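You operate a simulated robot arm through the tools that you are given. There is no shell and no other tool. Be economical: measure what you need, move in short steps, check, and stop when the job is done.

You run a simulated two-armed robot. Do the job below in one go: nothing can be reset, and whatever is moved stays where it is left.

Task
Bring the loaded blue carrier to the place marked goods.
Fine: turn its swing arm over the load before the lift. Carry it with both hands: it is wide. Push the fence home against it and lock the fence.

The check looks at the end state, three seconds after you hand in, the way a careful person would. Anything else that was tipped, shoved, dropped, spilled or broken makes it a failure.

Robot
Two 7-joint arms with two-finger parallel grippers on one trunk, on a base that drives. Base frame: it is fixed to the floor where the robot stands at the start and does not move with it; the origin is under the middle of the robot, x ahead of it, y to its left, z up; the surface under the hand at the start is at about z = 780. Lengths are in mm, angles in rad, forces in N, time in s.
The left shoulder is at the start at [50, 177, 1179], the right one opposite. With the tool pointing down near the work surface each hand reaches from about 100 to 680 mm from the robot's upright axis, wherever it stands, measured 20 degrees to its own side. Places, roughly: green wing latch [-1200, -500, 700]; lock lever of the fence [-1200, 600, 800]; orange bar marked fence [-1200, 300, 700]; place marked goods [-1400, 300, 700]; swing arm of the blue carrier [500, 100, 1000]; upright steel plate with a bar grip [-1300, 1200, 800]; yellow swing arm [-1400, 1000, 800]; yellow wing latch [-1200, -300, 700]. Payload 3.43 kg a hand.
Tool frame (each hand has its own): the origin (TCP) lies between the finger pads and is the grasp point; the fingertips stand 34 mm ahead of it; z points along the fingers, y is the line along which they close. The gripper opens to 128 mm. The fingers are 24 mm wide and 12 mm thick; the gripper's body (48 by 130 mm) begins 96 mm behind the TCP.
Orientation is told as [roll, pitch, yaw] about the base's x, y, z axes, in that order, counted from this pose: with the fingers straight down and closing along the base's y, the tool's x points along the base's -x, its y along +y and its z along -z.

Tools
- The arms move only by the tool play_rows. It takes "left_commands", "right_commands" or both (then of equal length, played together; a hand with none holds still); each is text: rows parted by semicolons, each of 7 numbers parted by spaces: the shift along the base's x, y, z in units of 30 mm (1.0 is 30 mm), then the turn, a rotation vector about the base's x, y, z in units of 4 degrees (1.0 is 4 degrees), then the opening, from 0 (shut) to 1 (fully open). In form: tx ty tz ax ay az claw; .... A call has 1 to 8 rows; each row shifts and turns the commanded pose from where the row before left it. A call with a number of a shift or a turn outside -1 to 1 is refused whole. Rows are played at 5 a second. More than 50 mm and 0.15 rad between two rows, or a gripper value outside its range, and nothing of the call is played. Where a pose cannot be reached the arm comes as near as it can. A force on the tool above 90 N (or 10 N above the force at the start of the call, whichever is more), or a blocked arm, ends the call early, and 0.2 s more pass. The fingers move at their own pace (about 108 mm/s each) and stop on an object; they squeeze with about 22 N. The grip force told is the motor's: it shows also when the fingers shut on nothing. Time passes only in rows, and 0.2 s behind the last, so rows that do not move let the fingers close. It gives the time, the measured TCP pose, the force on the tool (base axes), the opening and the grip force at its end, in the units of the frame above (readings bear some noise), with the torque about the TCP (base axes, N m) and any sound that the robot's microphone picked up.
- Cameras (640 x 400 px; columns grow to the right, rows downward): "scene" is now at [145.8, 13.6, 1343.4]; the picture's right is [0.18, -0.98, 0.00], its down [-0.46, -0.09, -0.88] and it looks along [0.87, 0.16, -0.47] (base axes); focal length 214 px, centre (320, 200). "left" rides on the left gripper at [76, 11, -160] in its tool frame; the picture's right is [-0.15, 0.99, 0.00], its down [-0.88, -0.13, -0.46] and it looks along [-0.45, -0.07, 0.89] (tool axes); focal length 234 px, centre (320, 200). "right" rides on the right gripper at [76, -11, -160] in its tool frame; the picture's right is [0.15, 0.99, 0.00], its down [-0.88, 0.13, -0.45] and it looks along [-0.45, 0.07, 0.89] (tool axes); focal length 234 px, centre (320, 200). There is no depth. A picture from a camera that has moved, and an enlarged one, comes with that camera's place and axes in the base frame and with its lens. The place of the scene camera against the robot may be out by one fixed shift of up to 18 mm in any direction.
- grab_frame(camera): a new picture of that camera. It takes no simulated time.
- raise_lower(by): slides the trunk up (or, below 0, down) by that many mm; the arms and the scene camera ride with it, the base frame stays. It gives what a move gives, with no picture.
- roll_base(legs): drives the robot by 1 to 6 legs, each [ahead, turn to the left] in mm and rad, along the robot's own axes; the way and the turn of a leg run together, so that a leg with both is an arc; at most 1500 mm and 3.142 rad a leg. The arms and the cameras ride along, it lands a little off, and it stops where it bumps. It gives what a move gives.
- head_to(pan, tilt): turns the head with the scene camera to pan (to the left, within 1.396 rad either way) and tilt (down, from -0.506 to 1.204), counted from straight ahead of the robot. It gives what a move gives.
- zoom(camera, box): a new picture of the part [left, top, right, bottom] of that camera's present view, enlarged. It takes no simulated time.
- job_done(): hands the job in; it is judged then, once.

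Work in short steps. Places have to be worked out from the pictures, the camera data and where the tool is seen: move nearer, look again, correct. Check each grasp and each placing, and mend what went wrong. You have 120 turns and 108 pictures in all, those below and enlarged ones among them. Open the grippers and draw the arms clear of the work before you hand the job in, unless the task says otherwise; then end with one line.

The tools are called after "Call:" by a JSON object that holds its "name" and its "arguments". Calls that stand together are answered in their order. play_rows: Moves the arms, as the interface text tells. Its arguments: {"type":"object","properties":{"left_commands":{"type":"string"},"right_commands":{"type":"string"}},"required":[]} The other tools are called the same way: raise_lower (by) slides the trunk up or down; roll_base (legs) drives the base; head_to (pan, tilt) turns the head that bears the scene camera; grab_frame (camera) takes a picture; zoom (camera, box) takes an enlarged picture of a part of a camera's view; job_done () hands the job in.

At the start:

```text
time: 0.0
left_tool_pos: [277.4, 247.6, 1237.2]
left_tcp_rot: [0.001, 0.0, 0.001]
left_contact_force: [0.1, 0.4, 0.6]
left_torque: [0.0, -0.02, 0.0]
left_width: 128.2
left_finger_force: 0.0
right_tool_pos: [299.2, -54.2, 1282.2]
right_tcp_rot: [0.003, -0.002, 0.0]
right_contact_force: [-0.8, 0.3, 0.8]
right_torque: [0.0, 0.02, 0.0]
right_width: 127.9
right_finger_force: 0.1
trunk travel left (down, up): [-350.0, 51.0]
robot x, y, heading: [1.6, -3.9, -0.001]
head pan, tilt: [0.183, 0.492]
```

scene: 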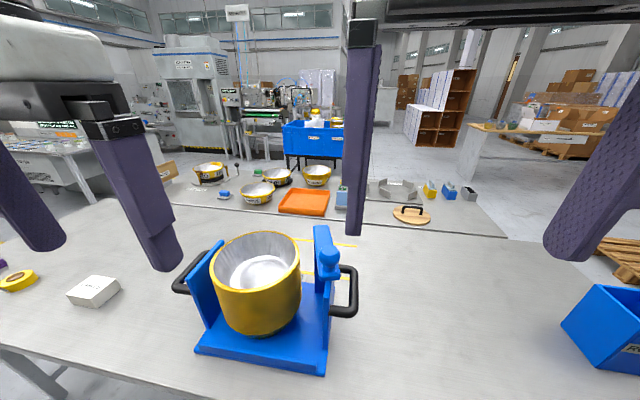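
right: 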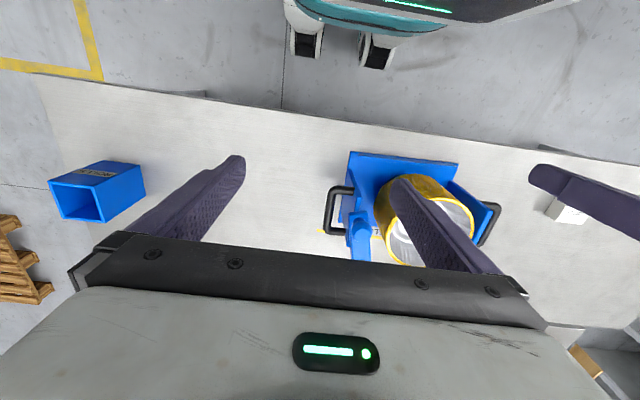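
left: 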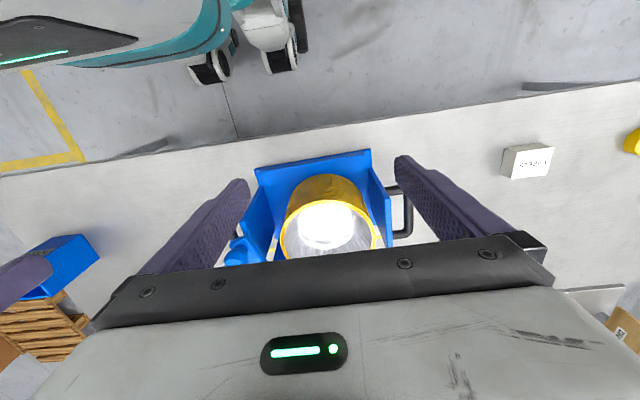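

The carrier stands ahead with side handles and its swing arm on the right wall. I take a closer look at it.

Call:
{"name": "zoom", "arguments": {"camera": "scene", "box": [160, 200, 380, 380]}}

Call:
{"name": "zoom", "arguments": {"camera": "right", "box": [300, 130, 540, 280]}}

Call:
{"name": "zoom", "arguments": {"camera": "left", "box": [200, 130, 440, 280]}}

```text
2.22 times, centred on (270, 290) of scene
camera zoom: at [145.8, 13.6, 1343.4], right [0.18, -0.98, 0.0], down [-0.46, -0.09, -0.88], along [0.87, 0.16, -0.47], focal length 477 px, centre (431, 0)
```

zoom: 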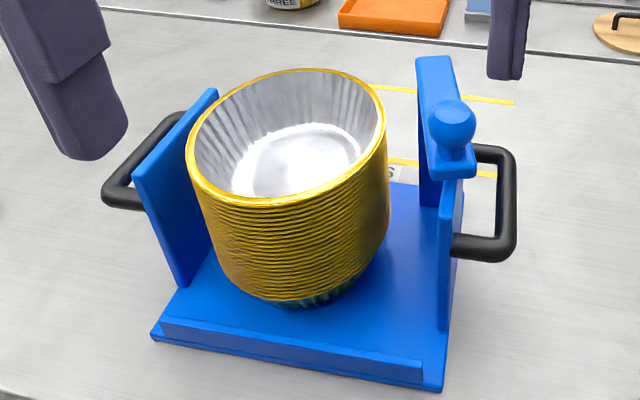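

```text
2.67 times, centred on (420, 205) of right
camera zoom: at [223.1, -65.5, 1442.5], right [-0.15, 0.99, 0.0], down [0.88, 0.13, 0.46], along [0.45, 0.07, -0.89], focal length 624 px, centre (53, 187)
```

zoom: 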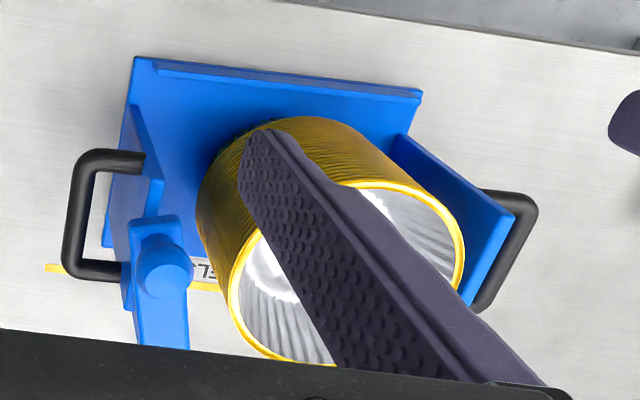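

```text
2.67 times, centred on (320, 205) of left
camera zoom: at [202.1, 258.7, 1396.7], right [0.15, 0.99, 0.0], down [0.88, -0.13, 0.46], along [0.45, -0.07, -0.89], focal length 624 px, centre (320, 187)
```

zoom: 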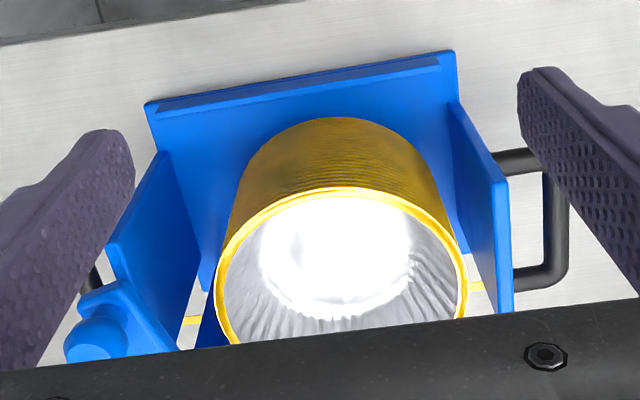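

The swing arm seems a horizontal bar with a ball knob near (455, 49, 1065), running away from me. I draw the right hand aside for clear views.

Call:
{"name": "play_rows", "arguments": {"right_commands": "-1 -1 0 0 0 0 0.3;-1 -1 0 0 0 0 0.3;-1 -1 0 0 0 0 0.3", "left_commands": "-1 1 0 0 0 0 0.3;-1 1 0 0 0 0 0.3;-1 1 0 0 0 0 0.3"}}

Call:
{"name": "grab_frame", "arguments": {"camera": "right"}}

Call:
{"name": "grab_frame", "arguments": {"camera": "left"}}

Call:
{"name": "head_to", "arguments": {"pan": 0.15, "tilt": 0.7}}

Call:
{"name": "zoom", "arguments": {"camera": "scene", "box": [160, 80, 420, 300]}}

```text
time: 0.8
left_tool_pos: [184.6, 340.0, 1236.3]
left_tcp_rot: [0.0, -0.003, -0.001]
left_contact_force: [-1.3, -1.2, -0.3]
left_torque: [0.01, -0.03, 0.01]
left_width: 38.4
left_finger_force: 0.1
right_tool_pos: [206.0, -146.6, 1284.8]
right_tcp_rot: [0.002, -0.003, -0.001]
right_contact_force: [-1.7, -0.8, -0.4]
right_torque: [0.01, -0.1, 0.02]
right_width: 38.1
right_finger_force: 0.2
trunk travel left (down, up): [-350.0, 51.0]
robot x, y, heading: [-3.3, -0.2, 0.002]
head pan, tilt: [0.183, 0.492]
```

```text
101 pictures are left
camera right: at [128.4, -158.9, 1444.8], right [-0.15, 0.99, 0.0], down [0.88, 0.13, 0.46], along [0.45, 0.07, -0.89], focal length 234 px, centre (320, 200)
```

right: 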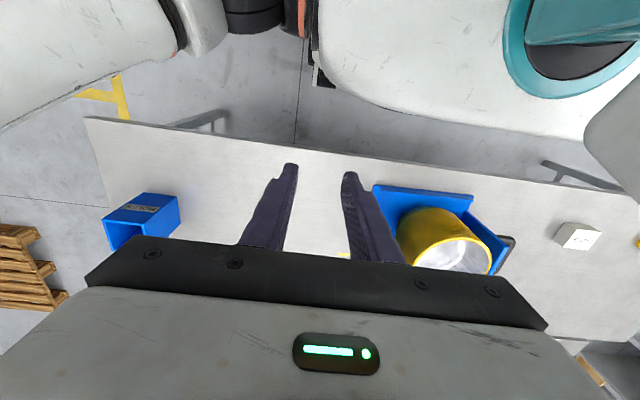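

```text
100 pictures are left
camera left: at [108.1, 349.9, 1394.7], right [0.15, 0.99, 0.0], down [0.88, -0.13, 0.46], along [0.45, -0.07, -0.89], focal length 234 px, centre (320, 200)
```

left: 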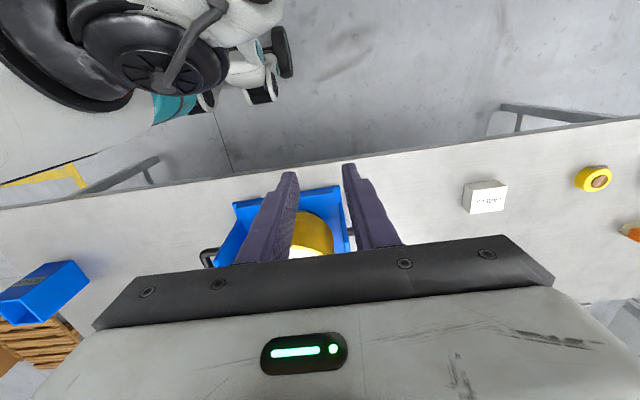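

```text
time: 1.5
left_tool_pos: [188.0, 341.0, 1235.6]
left_tcp_rot: [0.0, 0.0, 0.0]
left_contact_force: [0.1, 0.4, -1.0]
left_torque: [0.01, -0.01, -0.03]
left_width: 38.4
left_finger_force: 0.0
right_tool_pos: [208.1, -146.4, 1284.2]
right_tcp_rot: [0.003, 0.0, -0.001]
right_contact_force: [-0.8, -0.1, -0.2]
right_torque: [0.02, -0.05, 0.01]
right_width: 38.5
right_finger_force: 0.0
trunk travel left (down, up): [-350.0, 51.0]
robot x, y, heading: [-1.3, 0.9, 0.001]
head pan, tilt: [0.15, 0.7]
```

```text
1.82 times, centred on (290, 190) of scene
camera zoom: at [140.0, 9.6, 1325.2], right [0.15, -0.99, 0.0], down [-0.64, -0.1, -0.77], along [0.76, 0.11, -0.64], focal length 390 px, centre (374, 218)
```

zoom: 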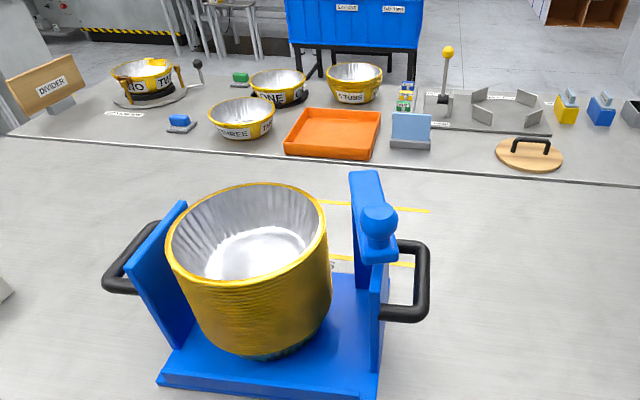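

I zoom on the swing arm itself to see its hinge.

Call:
{"name": "zoom", "arguments": {"camera": "scene", "box": [285, 135, 345, 220]}}

```text
4.71 times, centred on (315, 178) of scene
camera zoom: at [140.0, 9.6, 1325.2], right [0.15, -0.99, 0.0], down [-0.64, -0.1, -0.77], along [0.76, 0.11, -0.64], focal length 1009 px, centre (344, 306)
```

zoom: 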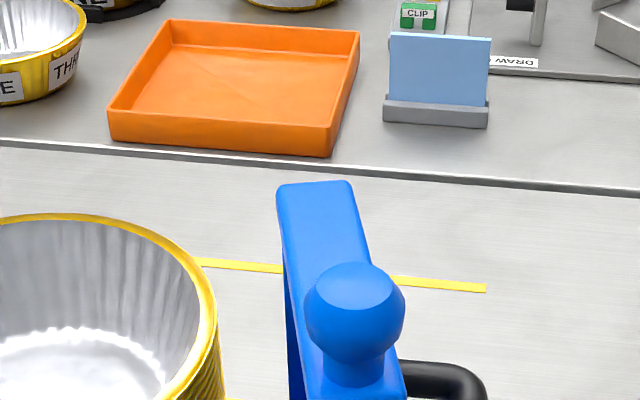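

The bar is horizontal with a ball knob (~40 mm) on its near end. I bring the right hand above the knob, open.

Call:
{"name": "play_rows", "arguments": {"right_commands": "0.95 0.81 -0.3 0 0 0 0.8;0.95 0.81 -0.3 0 0 0 0.8;0.95 0.81 -0.3 0 0 0 0.8;0.95 0.81 -0.3 0 0 0 0.8;0.95 0.81 -0.3 0 0 0 0.8;0.95 0.81 -0.3 0 0 0 0.8;0.95 0.81 -0.3 0 0 0 0.8;0.95 0.81 -0.3 0 0 0 0.8"}}

Call:
{"name": "grab_frame", "arguments": {"camera": "right"}}

Call:
{"name": "grab_frame", "arguments": {"camera": "scene"}}

```text
time: 3.3
left_tool_pos: [186.3, 340.5, 1234.5]
left_tcp_rot: [-0.002, 0.0, 0.001]
left_contact_force: [-0.1, -0.4, 0.2]
left_torque: [-0.01, 0.02, -0.01]
left_width: 38.3
left_finger_force: 0.1
right_tool_pos: [438.7, 47.9, 1206.7]
right_tcp_rot: [0.002, -0.001, 0.0]
right_contact_force: [0.1, 0.0, -0.6]
right_torque: [0.01, -0.01, 0.0]
right_width: 102.3
right_finger_force: 0.1
trunk travel left (down, up): [-350.0, 51.0]
robot x, y, heading: [1.0, -0.7, -0.001]
head pan, tilt: [0.15, 0.7]
```

```text
97 pictures are left
camera right: at [362.1, 37.1, 1366.9], right [-0.15, 0.99, 0.0], down [0.88, 0.13, 0.46], along [0.45, 0.07, -0.89], focal length 234 px, centre (320, 200)
```

right: 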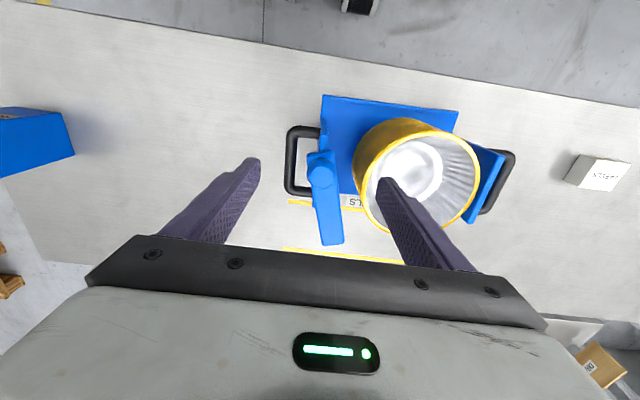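

```text
96 pictures are left
camera scene: at [140.6, 10.3, 1325.0], right [0.15, -0.99, 0.0], down [-0.64, -0.1, -0.76], along [0.76, 0.11, -0.64], focal length 214 px, centre (320, 200)
```

scene: 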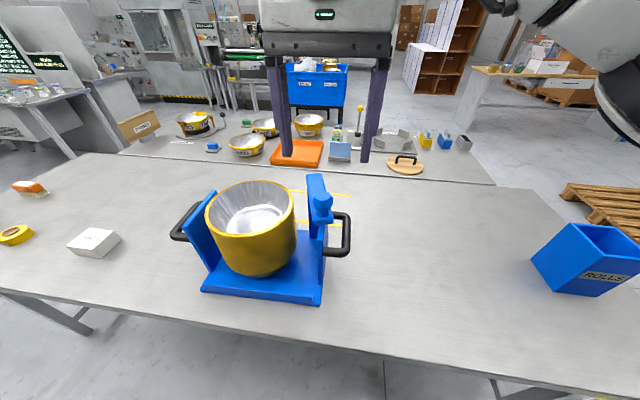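

I zoom in on the bar and the wall beneath to find which end is hinged.

Call:
{"name": "zoom", "arguments": {"camera": "right", "box": [270, 85, 530, 250]}}

Call:
{"name": "zoom", "arguments": {"camera": "scene", "box": [280, 165, 360, 315]}}

```text
2.42 times, centred on (400, 168) of right
camera zoom: at [362.1, 37.1, 1366.9], right [-0.15, 0.99, 0.0], down [0.88, 0.13, 0.46], along [0.45, 0.07, -0.89], focal length 568 px, centre (126, 279)
```

zoom: 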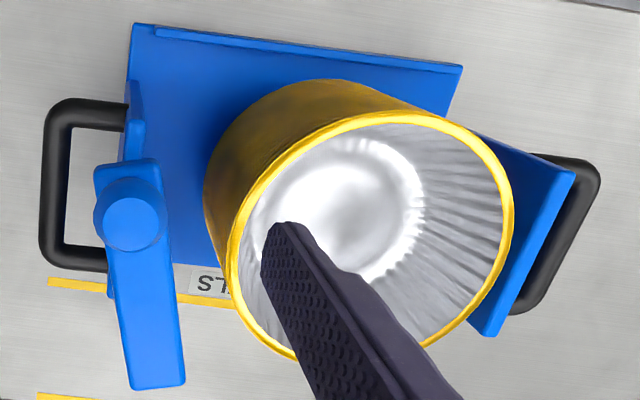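

```text
2.67 times, centred on (320, 240) of scene
camera zoom: at [140.6, 10.3, 1325.0], right [0.15, -0.99, 0.0], down [-0.64, -0.1, -0.76], along [0.76, 0.11, -0.64], focal length 572 px, centre (320, 93)
```

zoom: 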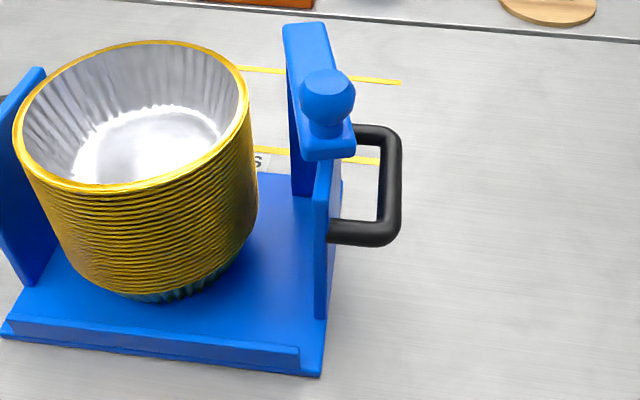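

The bar's far end overhangs the wall, so the hinge is at the knob end (≈(473, 58)) and the free end is near (605, 95), to be swung toward +y/-x. I shift the closed right hand outward past the bar to triangulate.

Call:
{"name": "play_rows", "arguments": {"right_commands": "0.5 -0.8 0 0 0 0 0.0;0.8 -0.8 -0.2 0 0 0 0;0.8 -0.5 -0.2 0 0 0 0;0.8 0 -0.2 0 0 0 0;0.8 0 -0.2 0 0 0 0"}}

Call:
{"name": "grab_frame", "arguments": {"camera": "right"}}

Call:
{"name": "grab_frame", "arguments": {"camera": "scene"}}

```text
time: 4.5
left_tool_pos: [187.9, 340.4, 1235.4]
left_tcp_rot: [0.0, -0.001, -0.001]
left_contact_force: [-0.5, -0.3, -0.6]
left_torque: [0.01, 0.03, 0.02]
left_width: 38.6
left_finger_force: 0.1
right_tool_pos: [548.0, -13.0, 1187.1]
right_tcp_rot: [0.001, -0.001, -0.001]
right_contact_force: [-0.3, 0.0, 0.4]
right_torque: [-0.01, -0.01, 0.01]
right_width: 0.0
right_finger_force: 22.0
trunk travel left (down, up): [-350.0, 51.0]
robot x, y, heading: [-2.8, -2.3, -0.001]
head pan, tilt: [0.15, 0.7]
```

```text
93 pictures are left
camera right: at [472.3, -24.6, 1346.9], right [-0.15, 0.99, 0.0], down [0.88, 0.13, 0.46], along [0.45, 0.07, -0.89], focal length 234 px, centre (320, 200)
```

right: 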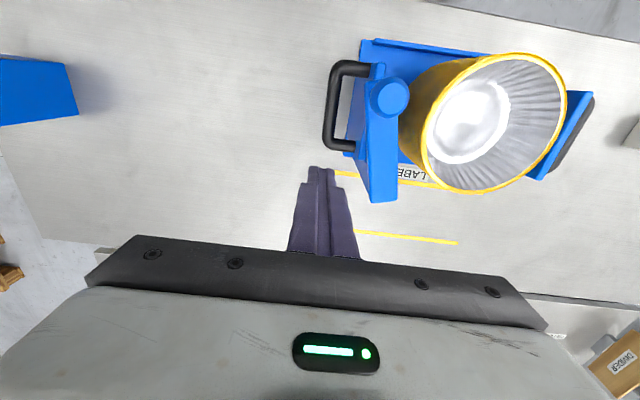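

```text
92 pictures are left
camera scene: at [140.4, 9.8, 1325.1], right [0.15, -0.99, 0.0], down [-0.64, -0.1, -0.76], along [0.76, 0.11, -0.64], focal length 214 px, centre (320, 200)
```

scene: 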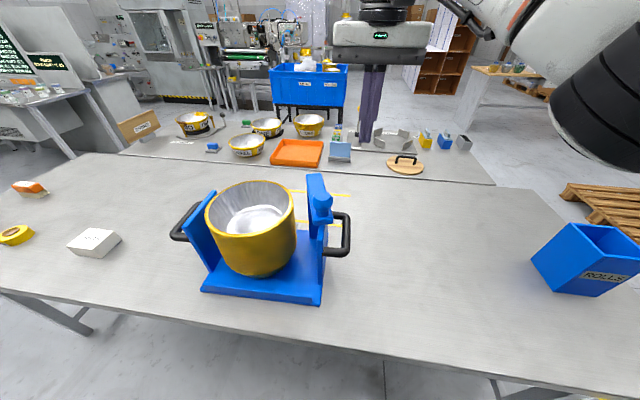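

I zoom in for precise pixel coordinates.

Call:
{"name": "zoom", "arguments": {"camera": "right", "box": [300, 30, 620, 230]}}

```text
2.00 times, centred on (460, 130) of right
camera zoom: at [472.3, -24.6, 1346.9], right [-0.15, 0.99, 0.0], down [0.88, 0.13, 0.46], along [0.45, 0.07, -0.89], focal length 468 px, centre (40, 340)
```

zoom: 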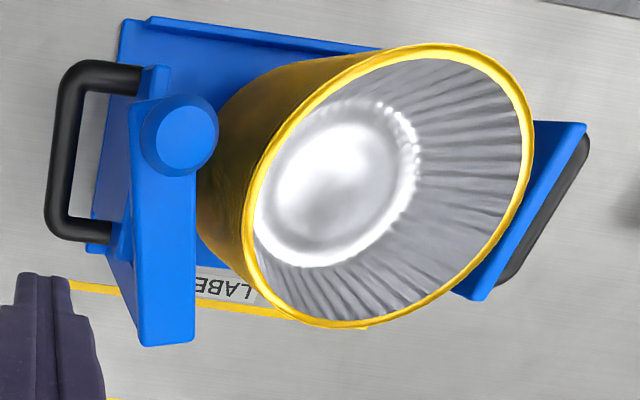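

The far end of the bar is at about (618, 98, 1026) and the hinge at about (478, 59); the pot's rim is near z 1004 with its edge at y≈118. I lower the closed fingers outside the bar (tips ≈1008, well above the handle at ~930).

Call:
{"name": "play_rows", "arguments": {"right_commands": "0 0 -0.97 0 0 0 0.0;0 0 -0.97 0 0 0 0;0 0 -0.97 0 0 0 0;0 0 -0.97 0 0 0 0;0 0 -0.95 0 0 0 0;0 0 0 0 0 0 0"}}

Call:
{"name": "grab_frame", "arguments": {"camera": "right"}}

Call:
{"name": "grab_frame", "arguments": {"camera": "scene"}}

```text
time: 5.9
left_tool_pos: [187.3, 340.3, 1234.4]
left_tcp_rot: [0.001, 0.001, 0.0]
left_contact_force: [-0.2, -1.1, 0.2]
left_torque: [-0.02, 0.0, 0.02]
left_width: 38.0
left_finger_force: 0.1
right_tool_pos: [548.9, -13.8, 1041.7]
right_tcp_rot: [0.003, -0.002, 0.0]
right_contact_force: [0.3, 0.6, -0.7]
right_torque: [0.05, -0.02, -0.02]
right_width: 0.1
right_finger_force: 22.0
trunk travel left (down, up): [-350.0, 51.0]
robot x, y, heading: [-1.6, 1.4, 0.002]
head pan, tilt: [0.15, 0.7]
```

```text
90 pictures are left
camera right: at [470.9, -26.1, 1201.1], right [-0.15, 0.99, 0.0], down [0.88, 0.13, 0.46], along [0.45, 0.07, -0.89], focal length 234 px, centre (320, 200)
```

right: 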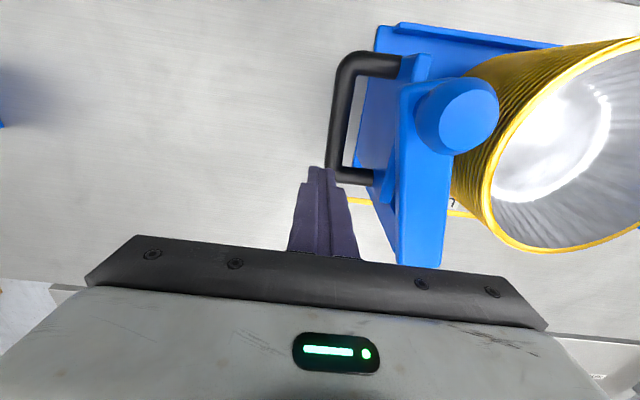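

```text
89 pictures are left
camera scene: at [140.0, 9.7, 1325.1], right [0.15, -0.99, 0.0], down [-0.64, -0.1, -0.77], along [0.76, 0.11, -0.64], focal length 214 px, centre (320, 200)
```

scene: 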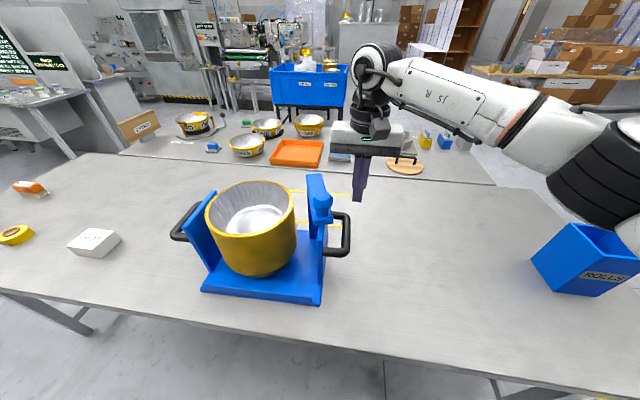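

The fingers are outside the bar at its height. I push gently toward +y and watch force.

Call:
{"name": "play_rows", "arguments": {"right_commands": "0 0.9 0 0 0 0 0.0;0 0.9 0 0 0 0 0;0 0.5 0 0 0 0 0;0 0.4 0 0 0 0 0;0 0.4 0 0 0 0 0"}}

Call:
{"name": "grab_frame", "arguments": {"camera": "right"}}

```text
time: 7.1
left_tool_pos: [186.7, 339.8, 1235.2]
left_tcp_rot: [0.001, -0.001, 0.0]
left_contact_force: [-0.2, 0.3, 0.4]
left_torque: [0.0, 0.05, 0.01]
left_width: 38.3
left_finger_force: 0.1
right_tool_pos: [547.1, 79.7, 1043.4]
right_tcp_rot: [0.0, 0.0, 0.0]
right_contact_force: [-4.2, -4.6, -0.7]
right_torque: [-0.15, 0.12, -0.03]
right_width: 0.0
right_finger_force: 22.0
trunk travel left (down, up): [-350.0, 51.0]
robot x, y, heading: [-1.6, -0.7, 0.004]
head pan, tilt: [0.15, 0.7]
```

```text
88 pictures are left
camera right: at [470.9, 67.4, 1202.5], right [-0.15, 0.99, 0.0], down [0.88, 0.13, 0.46], along [0.45, 0.07, -0.89], focal length 234 px, centre (320, 200)
```

right: 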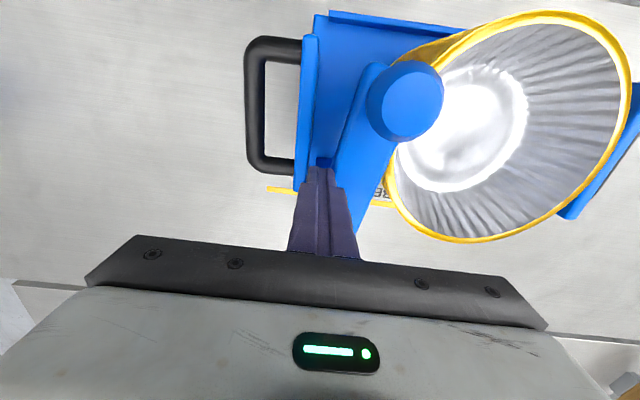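

The knob end swung toward the load: the hinge is at the far end after all. I check the scene before pushing on.

Call:
{"name": "zoom", "arguments": {"camera": "scene", "box": [160, 145, 400, 315]}}

```text
2.35 times, centred on (280, 230) of scene
camera zoom: at [139.6, 9.3, 1325.2], right [0.15, -0.99, 0.0], down [-0.64, -0.1, -0.77], along [0.76, 0.11, -0.64], focal length 505 px, centre (414, 129)
```

zoom: 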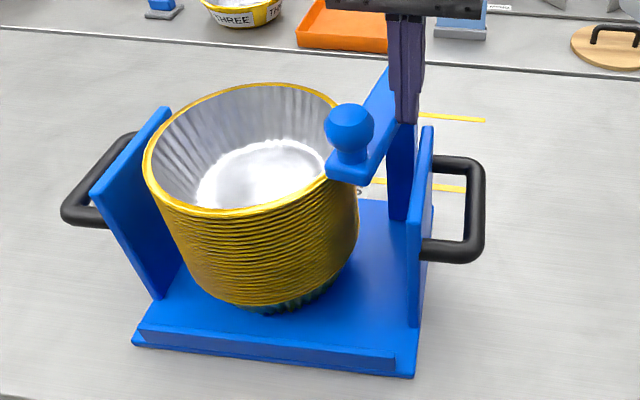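

The arm turns about the post at the wall's far end. The knob is now near (472, 116, 1060); I lift clear, open and go over the knob to grip it for a controlled swing.

Call:
{"name": "play_rows", "arguments": {"right_commands": "0 -0.3 0.9 0 0 0 0.0;0 0 1 0 0 0 0;0 0 1 0 0 0 0.4;-0.8 0.5 1 0 0 0 0.7;-0.8 0.6 0 0 0 0 0.7;-0.9 0.4 0 0 0 0 0.7;0 0 0 0 0 0 0.7"}}

Call:
{"name": "grab_frame", "arguments": {"camera": "right"}}

```text
time: 8.7
left_tool_pos: [187.3, 342.1, 1235.1]
left_tcp_rot: [-0.001, -0.001, 0.0]
left_contact_force: [0.3, -0.6, -0.5]
left_torque: [0.02, -0.01, -0.02]
left_width: 38.5
left_finger_force: 0.0
right_tool_pos: [467.6, 109.8, 1146.8]
right_tcp_rot: [0.005, -0.002, 0.0]
right_contact_force: [1.0, -0.3, 0.5]
right_torque: [0.02, 0.03, 0.02]
right_width: 89.6
right_finger_force: 0.0
right hand out of reach, approached as far as the arm can: row 3
trunk travel left (down, up): [-350.0, 51.0]
robot x, y, heading: [1.3, -2.0, 0.002]
head pan, tilt: [0.15, 0.7]
```

```text
86 pictures are left
camera right: at [391.1, 98.5, 1305.7], right [-0.15, 0.99, 0.0], down [0.88, 0.13, 0.46], along [0.45, 0.07, -0.89], focal length 234 px, centre (320, 200)
```

right: 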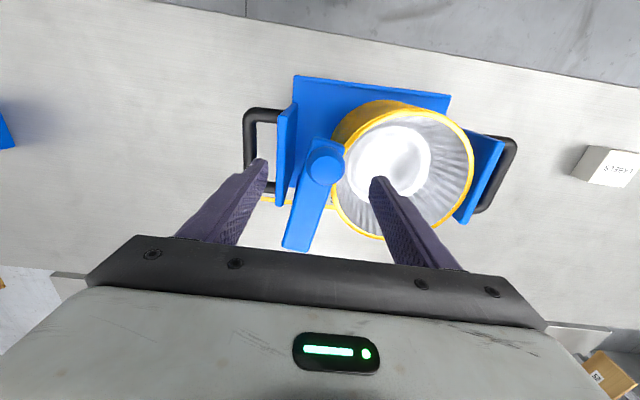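

Knob at (475, 117). I descend around it and close.

Call:
{"name": "play_rows", "arguments": {"right_commands": "0.25 0.25 -0.9 0 0 0 0.7;0 0 -0.9 0 0 0 0.7;0 0 -0.95 0 0 0 0.7;0 0 0 0 0 0 0.2;0 0 0 0 0 0 0.2;0 0 0 0 0 0 0.2"}}

Call:
{"name": "grab_frame", "arguments": {"camera": "right"}}

```text
time: 10.1
left_tool_pos: [187.0, 341.2, 1234.1]
left_tcp_rot: [0.0, 0.0, 0.0]
left_contact_force: [0.7, 1.1, -0.3]
left_torque: [0.02, 0.0, 0.0]
left_width: 38.2
left_finger_force: 0.1
right_tool_pos: [476.7, 117.9, 1062.4]
right_tcp_rot: [0.002, -0.002, 0.001]
right_contact_force: [-0.2, -0.9, -0.9]
right_torque: [-0.13, -0.43, -0.05]
right_width: 27.3
right_finger_force: 21.8
trunk travel left (down, up): [-350.0, 51.0]
robot x, y, heading: [4.1, -0.0, 0.001]
head pan, tilt: [0.15, 0.7]
```

```text
85 pictures are left
camera right: at [399.9, 107.2, 1223.2], right [-0.15, 0.99, 0.0], down [0.88, 0.13, 0.46], along [0.45, 0.07, -0.89], focal length 234 px, centre (320, 200)
```

right: 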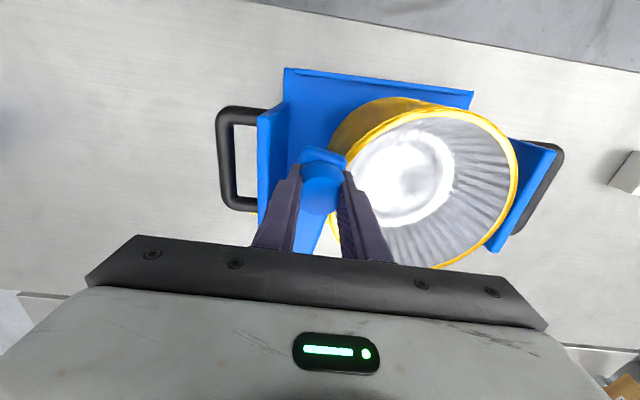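

The knob is gripped. I swing it along the arc about the hinge (≈(603, 97)) toward the load's centre.

Call:
{"name": "play_rows", "arguments": {"right_commands": "0.09 0.42 0 0 0 -0.5 0.1;0.13 0.41 0 0 0 -0.5 0.1;0.17 0.39 0 0 0 -0.5 0.1;0.21 0.37 0 0 0 -0.5 0.1;0.25 0.35 0 0 0 -0.5 0.1;0.28 0.32 0 0 0 -0.5 0.1;0 0 0 0 0 0 0.1"}}

Call:
{"name": "grab_frame", "arguments": {"camera": "right"}}

Call:
{"name": "zoom", "arguments": {"camera": "scene", "box": [160, 145, 400, 315]}}

```text
time: 11.9
left_tool_pos: [189.4, 341.0, 1234.5]
left_tcp_rot: [0.001, 0.001, 0.0]
left_contact_force: [0.3, -0.4, 0.4]
left_torque: [-0.01, 0.05, 0.01]
left_width: 38.4
left_finger_force: 0.0
right_tool_pos: [528.0, 99.4, 1073.6]
right_tcp_rot: [0.021, 0.009, -0.212]
right_contact_force: [-1.1, -0.2, -15.9]
right_torque: [-0.55, -0.2, 0.05]
right_width: 28.0
right_finger_force: 22.0
right hand out of reach, approached as far as the arm can: row 3, 4, 5, 6
trunk travel left (down, up): [-350.0, 51.0]
robot x, y, heading: [-0.9, -0.6, 0.003]
head pan, tilt: [0.15, 0.7]
stopped in row 7 (right hand): the arm was blocked; the commanded pose is now the measured one
```

```text
84 pictures are left
camera right: at [452.4, 101.5, 1235.0], right [0.06, 1.0, 0.02], down [0.89, -0.07, 0.45], along [0.45, -0.01, -0.89], focal length 234 px, centre (320, 200)
```

right: 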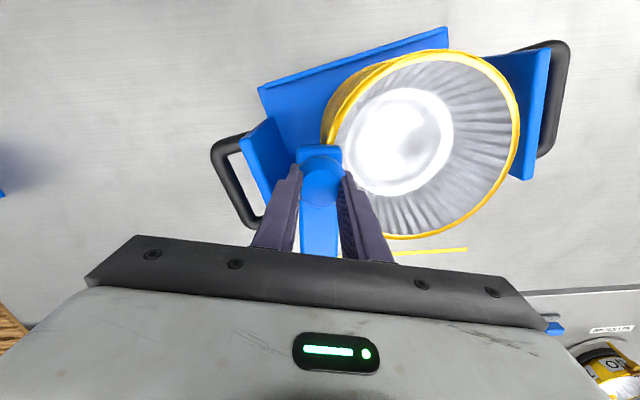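

```text
2.35 times, centred on (280, 230) of scene
camera zoom: at [141.8, 9.8, 1324.8], right [0.15, -0.99, 0.0], down [-0.64, -0.1, -0.76], along [0.76, 0.11, -0.65], focal length 505 px, centre (414, 129)
```

zoom: 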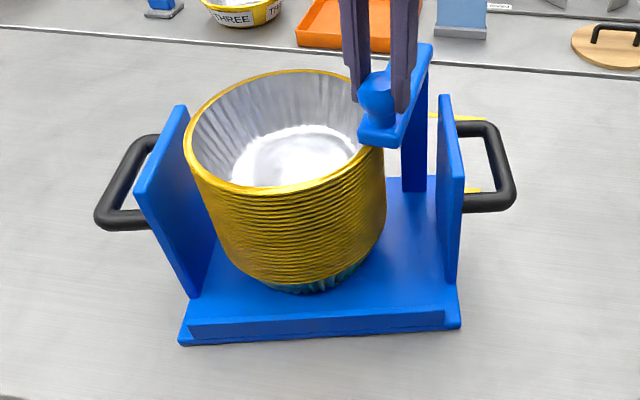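

The right arm ran out of reach across the middle and dragged the carrier a little (turned, still standing well). I release the knob and lift away; the left hand will finish the swing.

Call:
{"name": "play_rows", "arguments": {"right_commands": "0 0 0 0 0 0 0.6;0 0 0 0 0 0 0.6;0 0 0.7 0 0 0 0.6;0 0 1 0 0 0 0.6;0 -0.3 1 0 0 0 0.4;0 -1 1 0 0 0 0.3;-1 -1 0.5 0 0 0.5 0.3;-1 -1 0 0 0 0.5 0.3"}}

Call:
{"name": "play_rows", "arguments": {"right_commands": "-1 -1 0 0 0 0.6 0.3;-1 -1 0 0 0 0.7 0.3;-1 -1 0 0 0 0.7 0.3", "left_commands": "0.9 -0.2 -0.1 0 0 0 0.3;0.9 -0.2 0 0 0 0 0.3;0 0 0 0 0 0 0.3"}}

Call:
{"name": "grab_frame", "arguments": {"camera": "scene"}}

Call:
{"name": "zoom", "arguments": {"camera": "scene", "box": [160, 145, 400, 315]}}

Call:
{"name": "grab_frame", "arguments": {"camera": "left"}}

```text
time: 13.7
left_tool_pos: [186.1, 340.5, 1234.4]
left_tcp_rot: [0.0, 0.001, -0.001]
left_contact_force: [0.0, 0.3, 0.8]
left_torque: [0.05, -0.02, 0.0]
left_width: 38.4
left_finger_force: 0.0
right_tool_pos: [460.0, -6.1, 1203.9]
right_tcp_rot: [0.024, 0.005, -0.134]
right_contact_force: [0.5, 0.3, 0.7]
right_torque: [0.02, -0.02, 0.05]
right_width: 38.2
right_finger_force: 0.1
right hand out of reach, approached as far as the arm can: row 4, 5
trunk travel left (down, up): [-350.0, 51.0]
robot x, y, heading: [1.5, 1.1, 0.003]
head pan, tilt: [0.15, 0.7]
```

```text
time: 14.5
left_tool_pos: [239.6, 328.7, 1232.2]
left_tcp_rot: [0.0, -0.003, -0.001]
left_contact_force: [0.2, -0.4, -0.1]
left_torque: [-0.01, -0.04, -0.03]
left_width: 38.1
left_finger_force: 0.1
right_tool_pos: [371.6, -96.9, 1202.0]
right_tcp_rot: [0.022, 0.006, 0.004]
right_contact_force: [1.2, -0.3, 0.4]
right_torque: [0.05, 0.03, 0.04]
right_width: 38.5
right_finger_force: 0.0
trunk travel left (down, up): [-350.0, 51.0]
robot x, y, heading: [-0.1, -0.1, -0.001]
head pan, tilt: [0.15, 0.7]
```

```text
82 pictures are left
camera scene: at [139.4, 8.8, 1325.3], right [0.15, -0.99, 0.0], down [-0.64, -0.1, -0.77], along [0.76, 0.11, -0.64], focal length 214 px, centre (320, 200)
```

scene: 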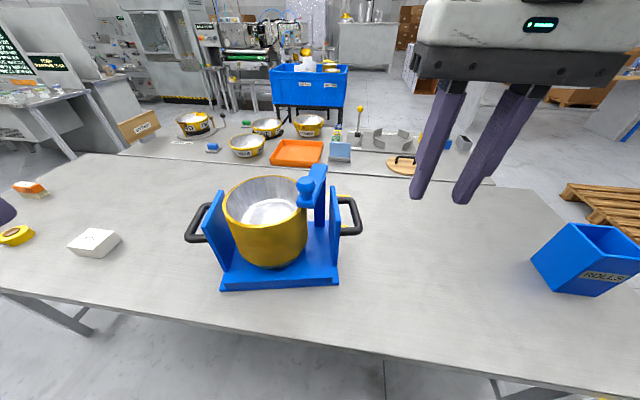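

```text
2.35 times, centred on (280, 230) of scene
camera zoom: at [139.4, 8.8, 1325.3], right [0.15, -0.99, 0.0], down [-0.64, -0.1, -0.77], along [0.76, 0.11, -0.64], focal length 505 px, centre (414, 129)
```

zoom: 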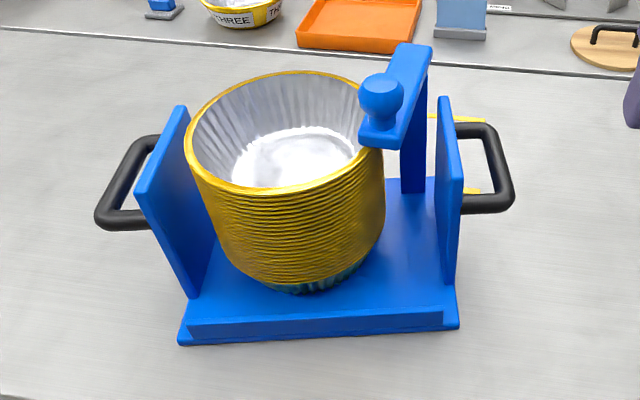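

```text
80 pictures are left
camera left: at [163.6, 338.7, 1392.2], right [0.15, 0.99, 0.0], down [0.88, -0.13, 0.46], along [0.45, -0.07, -0.89], focal length 234 px, centre (320, 200)
```

left: 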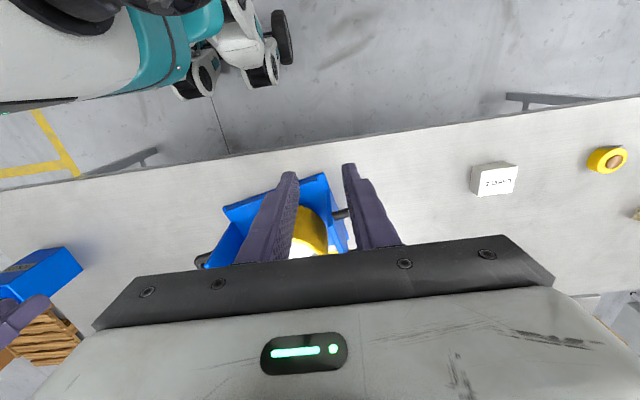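

Carrier now is yawed about +0.2 but upright. I bring the left hand over the knob (≈(526, 100)) at safe height, moving the right hand further off.

Call:
{"name": "play_rows", "arguments": {"left_commands": "1 -0.76 0 0 0 0 0.7;1 -0.76 0 0 0 0 0.7;1 -0.76 0 0 0 0 0.7;1 -0.76 -0.2 0 0 0 0.7;1 -0.76 -0.2 0 0 0 0.7;1 -0.76 -0.3 0 0 0 0.7;1 -0.76 -0.3 0 0 0 0.7;1 -0.76 -0.3 0 0 0 0.7", "right_commands": "-1 -1 0 0 0 0 0.3;-1 -1 0 0 0 0 0.3;-1 -1 0 0 0 0 0.3;0 0 0 0 0 0 0.3;0 0 0 0 0 0 0.3;0 0 0 0 0 0 0.3;0 0 0 0 0 0 0.3;0 0 0 0 0 0 0.3"}}

Call:
{"name": "grab_frame", "arguments": {"camera": "left"}}

```text
time: 16.3
left_tool_pos: [454.1, 176.8, 1195.2]
left_tcp_rot: [0.0, -0.002, 0.004]
left_contact_force: [-0.4, 0.3, 0.7]
left_torque: [0.0, -0.02, 0.03]
left_width: 89.7
left_finger_force: 0.1
left hand out of reach, approached as far as the arm can: row 7, 8
right_tool_pos: [280.8, -186.7, 1201.4]
right_tcp_rot: [0.024, 0.007, 0.003]
right_contact_force: [-0.5, -0.2, -0.1]
right_torque: [-0.01, 0.01, 0.03]
right_width: 38.6
right_finger_force: 0.1
trunk travel left (down, up): [-350.0, 51.0]
robot x, y, heading: [-0.9, 0.6, 0.006]
head pan, tilt: [0.15, 0.7]
```

```text
79 pictures are left
camera left: at [378.1, 187.4, 1355.3], right [0.14, 0.99, 0.0], down [0.88, -0.13, 0.46], along [0.45, -0.07, -0.89], focal length 234 px, centre (320, 200)
```

left: 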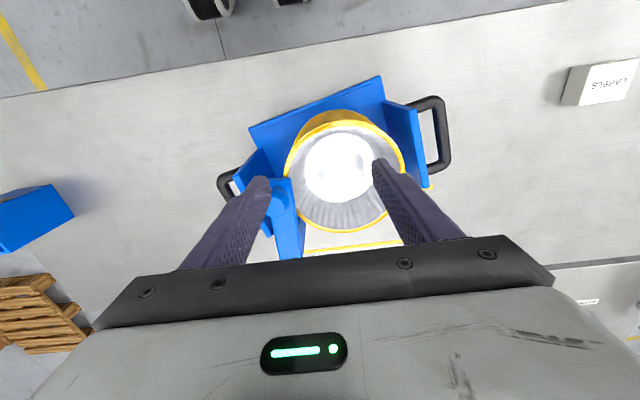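

Reach is short at this height, so I re-park the base: face the carrier squarely (heading ≈0.22) and ~60 mm nearer. Hands are high above everything.

Call:
{"name": "roll_base", "arguments": {"legs": [[0, -0.2], [-160, 0], [0, 0.42], [222, 0]]}}

Call:
{"name": "head_to", "arguments": {"pan": 0.0, "tilt": 0.7}}

Call:
{"name": "grab_frame", "arguments": {"camera": "scene"}}

Call:
{"name": "grab_frame", "arguments": {"camera": "left"}}

```text
time: 21.1
left_tool_pos: [463.5, 348.9, 1194.9]
left_tcp_rot: [-0.002, -0.001, 0.215]
left_contact_force: [0.2, -0.3, -0.4]
left_torque: [0.03, 0.01, 0.03]
left_width: 89.6
left_finger_force: 0.1
right_tool_pos: [371.4, -40.6, 1201.1]
right_tcp_rot: [0.024, 0.006, 0.217]
right_contact_force: [-0.4, -0.4, 0.2]
right_torque: [-0.02, 0.02, 0.01]
right_width: 38.2
right_finger_force: 0.0
trunk travel left (down, up): [-350.0, 51.0]
robot x, y, heading: [57.1, 80.1, 0.214]
head pan, tilt: [0.15, 0.7]
```

```text
time: 21.8
left_tool_pos: [462.7, 350.2, 1195.0]
left_tcp_rot: [-0.003, -0.002, 0.215]
left_contact_force: [-0.2, -0.3, -0.1]
left_torque: [-0.01, 0.0, -0.01]
left_width: 89.7
left_finger_force: 0.0
right_tool_pos: [370.0, -41.0, 1201.1]
right_tcp_rot: [0.024, 0.006, 0.218]
right_contact_force: [0.4, 0.2, -0.3]
right_torque: [0.04, -0.02, -0.01]
right_width: 38.2
right_finger_force: 0.0
trunk travel left (down, up): [-350.0, 51.0]
robot x, y, heading: [57.6, 77.5, 0.214]
head pan, tilt: [0.0, 0.7]
```

```text
78 pictures are left
camera scene: at [193.6, 109.3, 1325.1], right [0.21, -0.98, 0.0], down [-0.63, -0.14, -0.77], along [0.75, 0.16, -0.64], focal length 214 px, centre (320, 200)
```

scene: 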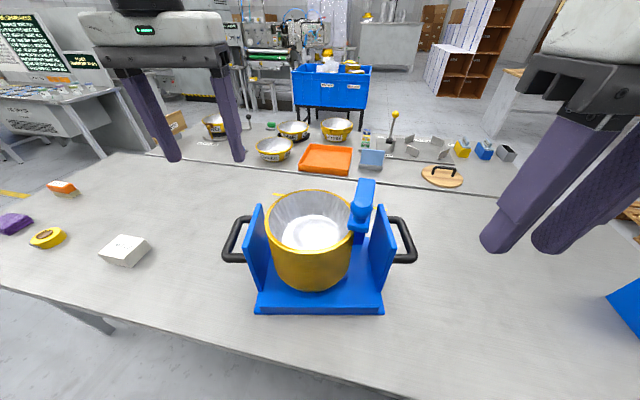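

```text
77 pictures are left
camera left: at [386.1, 343.0, 1354.9], right [-0.07, 1.0, 0.0], down [0.89, 0.06, 0.46], along [0.46, 0.03, -0.89], focal length 234 px, centre (320, 200)
```

left: 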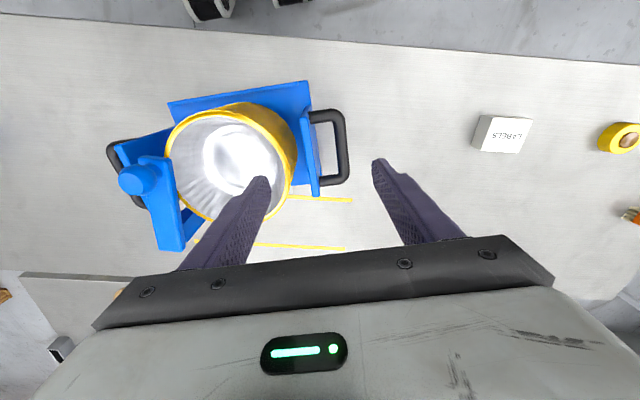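

Carrier now is square ahead and the knob (≈(527, 103)) is well inside the right arm's zone. I raise the trunk for more reach, then bring the right hand over the knob while the left moves aside.

Call:
{"name": "raise_lower", "arguments": {"by": 48}}

Call:
{"name": "play_rows", "arguments": {"right_commands": "0.87 0.8 -0.5 0 0 0 0.7;0.87 0.8 -0.5 0 0 0 0.7;0.87 0.8 -0.5 0 0 0 0.7;0.87 0.8 -0.6 0 0 0 0.7;0.87 0.8 -0.6 0 0 0 0.7;0.87 0.8 -0.6 0 0 0 0.7;0 0 0 0 0 0 0.7", "left_commands": "-1 1 0 0 0 0 0.7;-1 1 0 0 0 0 0.7;-1 1 0 0 0 0 0.7;0 0 0 0 0 0 0.7;0 0 0 0 0 0 0.7;0 0 0 0 0 0 0.7;0 0 0 0 0 0 0.7"}}

Call:
{"name": "grab_frame", "arguments": {"camera": "right"}}

```text
time: 22.6
left_tool_pos: [463.1, 348.7, 1241.8]
left_tcp_rot: [-0.001, 0.0, 0.214]
left_contact_force: [0.4, -0.3, 0.2]
left_torque: [0.0, 0.04, -0.04]
left_width: 89.6
left_finger_force: 0.1
right_tool_pos: [371.0, -40.9, 1249.6]
right_tcp_rot: [0.022, 0.004, 0.219]
right_contact_force: [0.2, 0.2, 0.7]
right_torque: [0.02, 0.04, 0.02]
right_width: 38.3
right_finger_force: 0.1
trunk travel left (down, up): [-398.0, 3.0]
robot x, y, heading: [56.0, 81.0, 0.211]
head pan, tilt: [0.0, 0.7]
```

```text
time: 24.2
left_tool_pos: [368.7, 440.1, 1241.4]
left_tcp_rot: [-0.002, -0.003, 0.216]
left_contact_force: [0.9, -0.6, -0.5]
left_torque: [-0.01, -0.02, -0.01]
left_width: 89.6
left_finger_force: 0.1
right_tool_pos: [526.7, 104.8, 1152.3]
right_tcp_rot: [0.024, 0.005, 0.218]
right_contact_force: [0.3, 0.3, 0.5]
right_torque: [0.01, 0.0, 0.0]
right_width: 89.5
right_finger_force: 0.0
trunk travel left (down, up): [-398.0, 3.0]
robot x, y, heading: [54.1, 80.4, 0.212]
head pan, tilt: [0.0, 0.7]
```

```text
76 pictures are left
camera right: at [454.7, 74.4, 1311.0], right [-0.36, 0.93, 0.02], down [0.84, 0.31, 0.45], along [0.42, 0.18, -0.89], focal length 234 px, centre (320, 200)
```

right: 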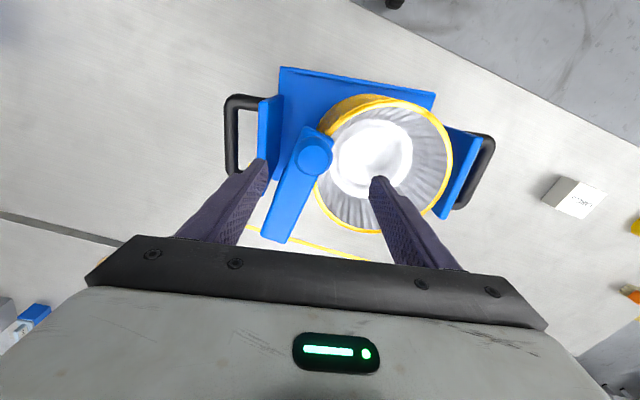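

Knob lies at (524, 101), well between the fingers. I descend and close.

Call:
{"name": "play_rows", "arguments": {"right_commands": "-0.08 -0.1 -1 0 0 0 0.7;0 0 -1 0 0 0 0.7;0 0 -1 0 0 0 0.7;0 0 0 0 0 0 0.1;0 0 0 0 0 0 0.1;0 0 0 0 0 0 0.1"}}

```text
time: 25.6
left_tool_pos: [371.1, 439.7, 1240.5]
left_tcp_rot: [-0.003, 0.0, 0.216]
left_contact_force: [0.1, -0.5, 0.7]
left_torque: [0.03, -0.02, 0.0]
left_width: 89.5
left_finger_force: 0.1
right_tool_pos: [521.6, 99.5, 1060.8]
right_tcp_rot: [0.02, 0.005, 0.218]
right_contact_force: [-0.4, 0.8, 0.3]
right_torque: [-0.69, -0.51, 0.04]
right_width: 28.1
right_finger_force: 21.9
trunk travel left (down, up): [-398.0, 3.0]
robot x, y, heading: [55.9, 78.0, 0.214]
head pan, tilt: [0.0, 0.7]
```

Gripped. I swing along the arc about (656, 96) in small steps.

Call:
{"name": "play_rows", "arguments": {"right_commands": "0.035 0.435 0 0 0 -0.5 0.1;0.078 0.43 0 0 0 -0.5 0.1;0.12 0.42 0 0 0 -0.5 0.1;0.16 0.405 0 0 0 -0.5 0.1;0 0 0 0 0 0 0.1"}}

Call:
{"name": "grab_frame", "arguments": {"camera": "scene"}}

```text
time: 26.9
left_tool_pos: [370.8, 440.7, 1242.0]
left_tcp_rot: [0.001, -0.001, 0.215]
left_contact_force: [-0.8, -1.0, 0.1]
left_torque: [-0.01, -0.01, -0.02]
left_width: 89.5
left_finger_force: 0.1
right_tool_pos: [536.1, 149.3, 1060.8]
right_tcp_rot: [0.02, 0.005, 0.077]
right_contact_force: [0.7, -3.0, 1.5]
right_torque: [-0.78, 0.16, -0.13]
right_width: 27.9
right_finger_force: 22.0
trunk travel left (down, up): [-398.0, 3.0]
robot x, y, heading: [54.2, 77.7, 0.217]
head pan, tilt: [0.0, 0.7]
```

```text
75 pictures are left
camera scene: at [193.8, 108.9, 1373.1], right [0.21, -0.98, 0.0], down [-0.63, -0.14, -0.76], along [0.75, 0.16, -0.64], focal length 214 px, centre (320, 200)
```

scene: 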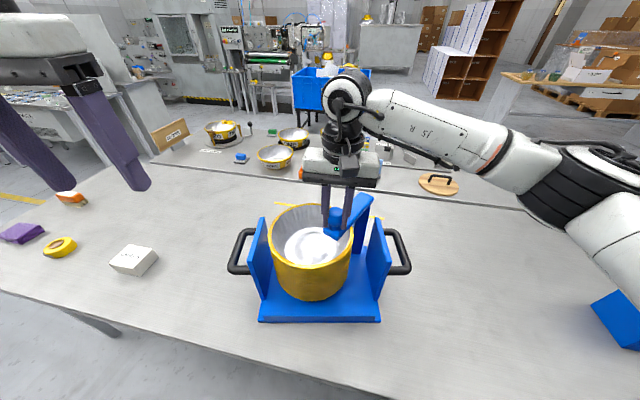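

The arm is swinging freely and the carrier stays. I continue along the arc.

Call:
{"name": "play_rows", "arguments": {"right_commands": "0.2 0.388 0 0 0 -0.5 0.1;0.24 0.365 0 0 0 -0.5 0.1;0.275 0.34 0 0 0 -0.5 0.1;0.31 0.31 0 0 0 -0.5 0.1;0 0 0 0 0 0 0.1"}}

Call:
{"name": "zoom", "arguments": {"camera": "scene", "box": [210, 170, 450, 340]}}

```text
time: 28.1
left_tool_pos: [368.9, 441.9, 1241.2]
left_tcp_rot: [-0.001, -0.001, 0.213]
left_contact_force: [-0.4, -0.2, -0.8]
left_torque: [0.03, 0.02, 0.06]
left_width: 89.6
left_finger_force: 0.1
right_tool_pos: [567.4, 190.7, 1060.5]
right_tcp_rot: [0.024, 0.007, -0.058]
right_contact_force: [-2.8, -1.2, 6.5]
right_torque: [-0.73, 0.46, -0.06]
right_width: 28.0
right_finger_force: 21.8
trunk travel left (down, up): [-398.0, 3.0]
robot x, y, heading: [55.4, 80.0, 0.214]
head pan, tilt: [0.0, 0.7]
```

```text
2.35 times, centred on (330, 255) of scene
camera zoom: at [192.7, 109.3, 1373.3], right [0.21, -0.98, 0.0], down [-0.63, -0.14, -0.77], along [0.75, 0.16, -0.64], focal length 505 px, centre (296, 71)
```

zoom: 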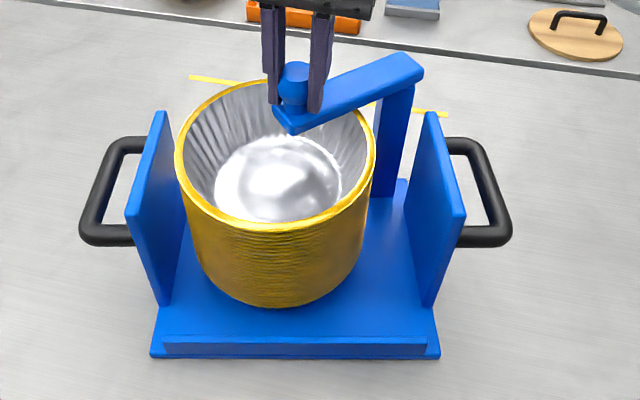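

The arm lies over the load. I probe a bit further to see if there is an end stop.

Call:
{"name": "play_rows", "arguments": {"right_commands": "0.335 0.285 0 0 0 -0.5 0.1;0.35 0.26 0 0 0 -0.5 0.1;0 0 0 0 0 0 0.1"}}

Call:
{"name": "zoom", "arguments": {"camera": "scene", "box": [210, 170, 450, 340]}}

```text
time: 28.9
left_tool_pos: [370.2, 440.4, 1241.9]
left_tcp_rot: [0.0, 0.0, 0.213]
left_contact_force: [0.3, -0.5, 0.1]
left_torque: [-0.01, -0.02, -0.03]
left_width: 89.6
left_finger_force: 0.0
right_tool_pos: [587.7, 206.4, 1060.1]
right_tcp_rot: [0.021, 0.005, -0.13]
right_contact_force: [-6.5, -4.1, 3.3]
right_torque: [-0.88, 0.21, 0.0]
right_width: 28.3
right_finger_force: 22.0
trunk travel left (down, up): [-398.0, 3.0]
robot x, y, heading: [56.8, 77.1, 0.211]
head pan, tilt: [0.0, 0.7]
```

```text
2.35 times, centred on (330, 255) of scene
camera zoom: at [192.6, 108.7, 1373.2], right [0.21, -0.98, 0.0], down [-0.63, -0.14, -0.77], along [0.75, 0.16, -0.64], focal length 505 px, centre (296, 71)
```

zoom: 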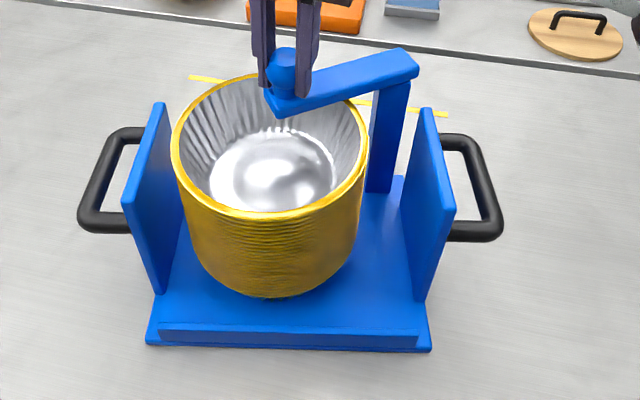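

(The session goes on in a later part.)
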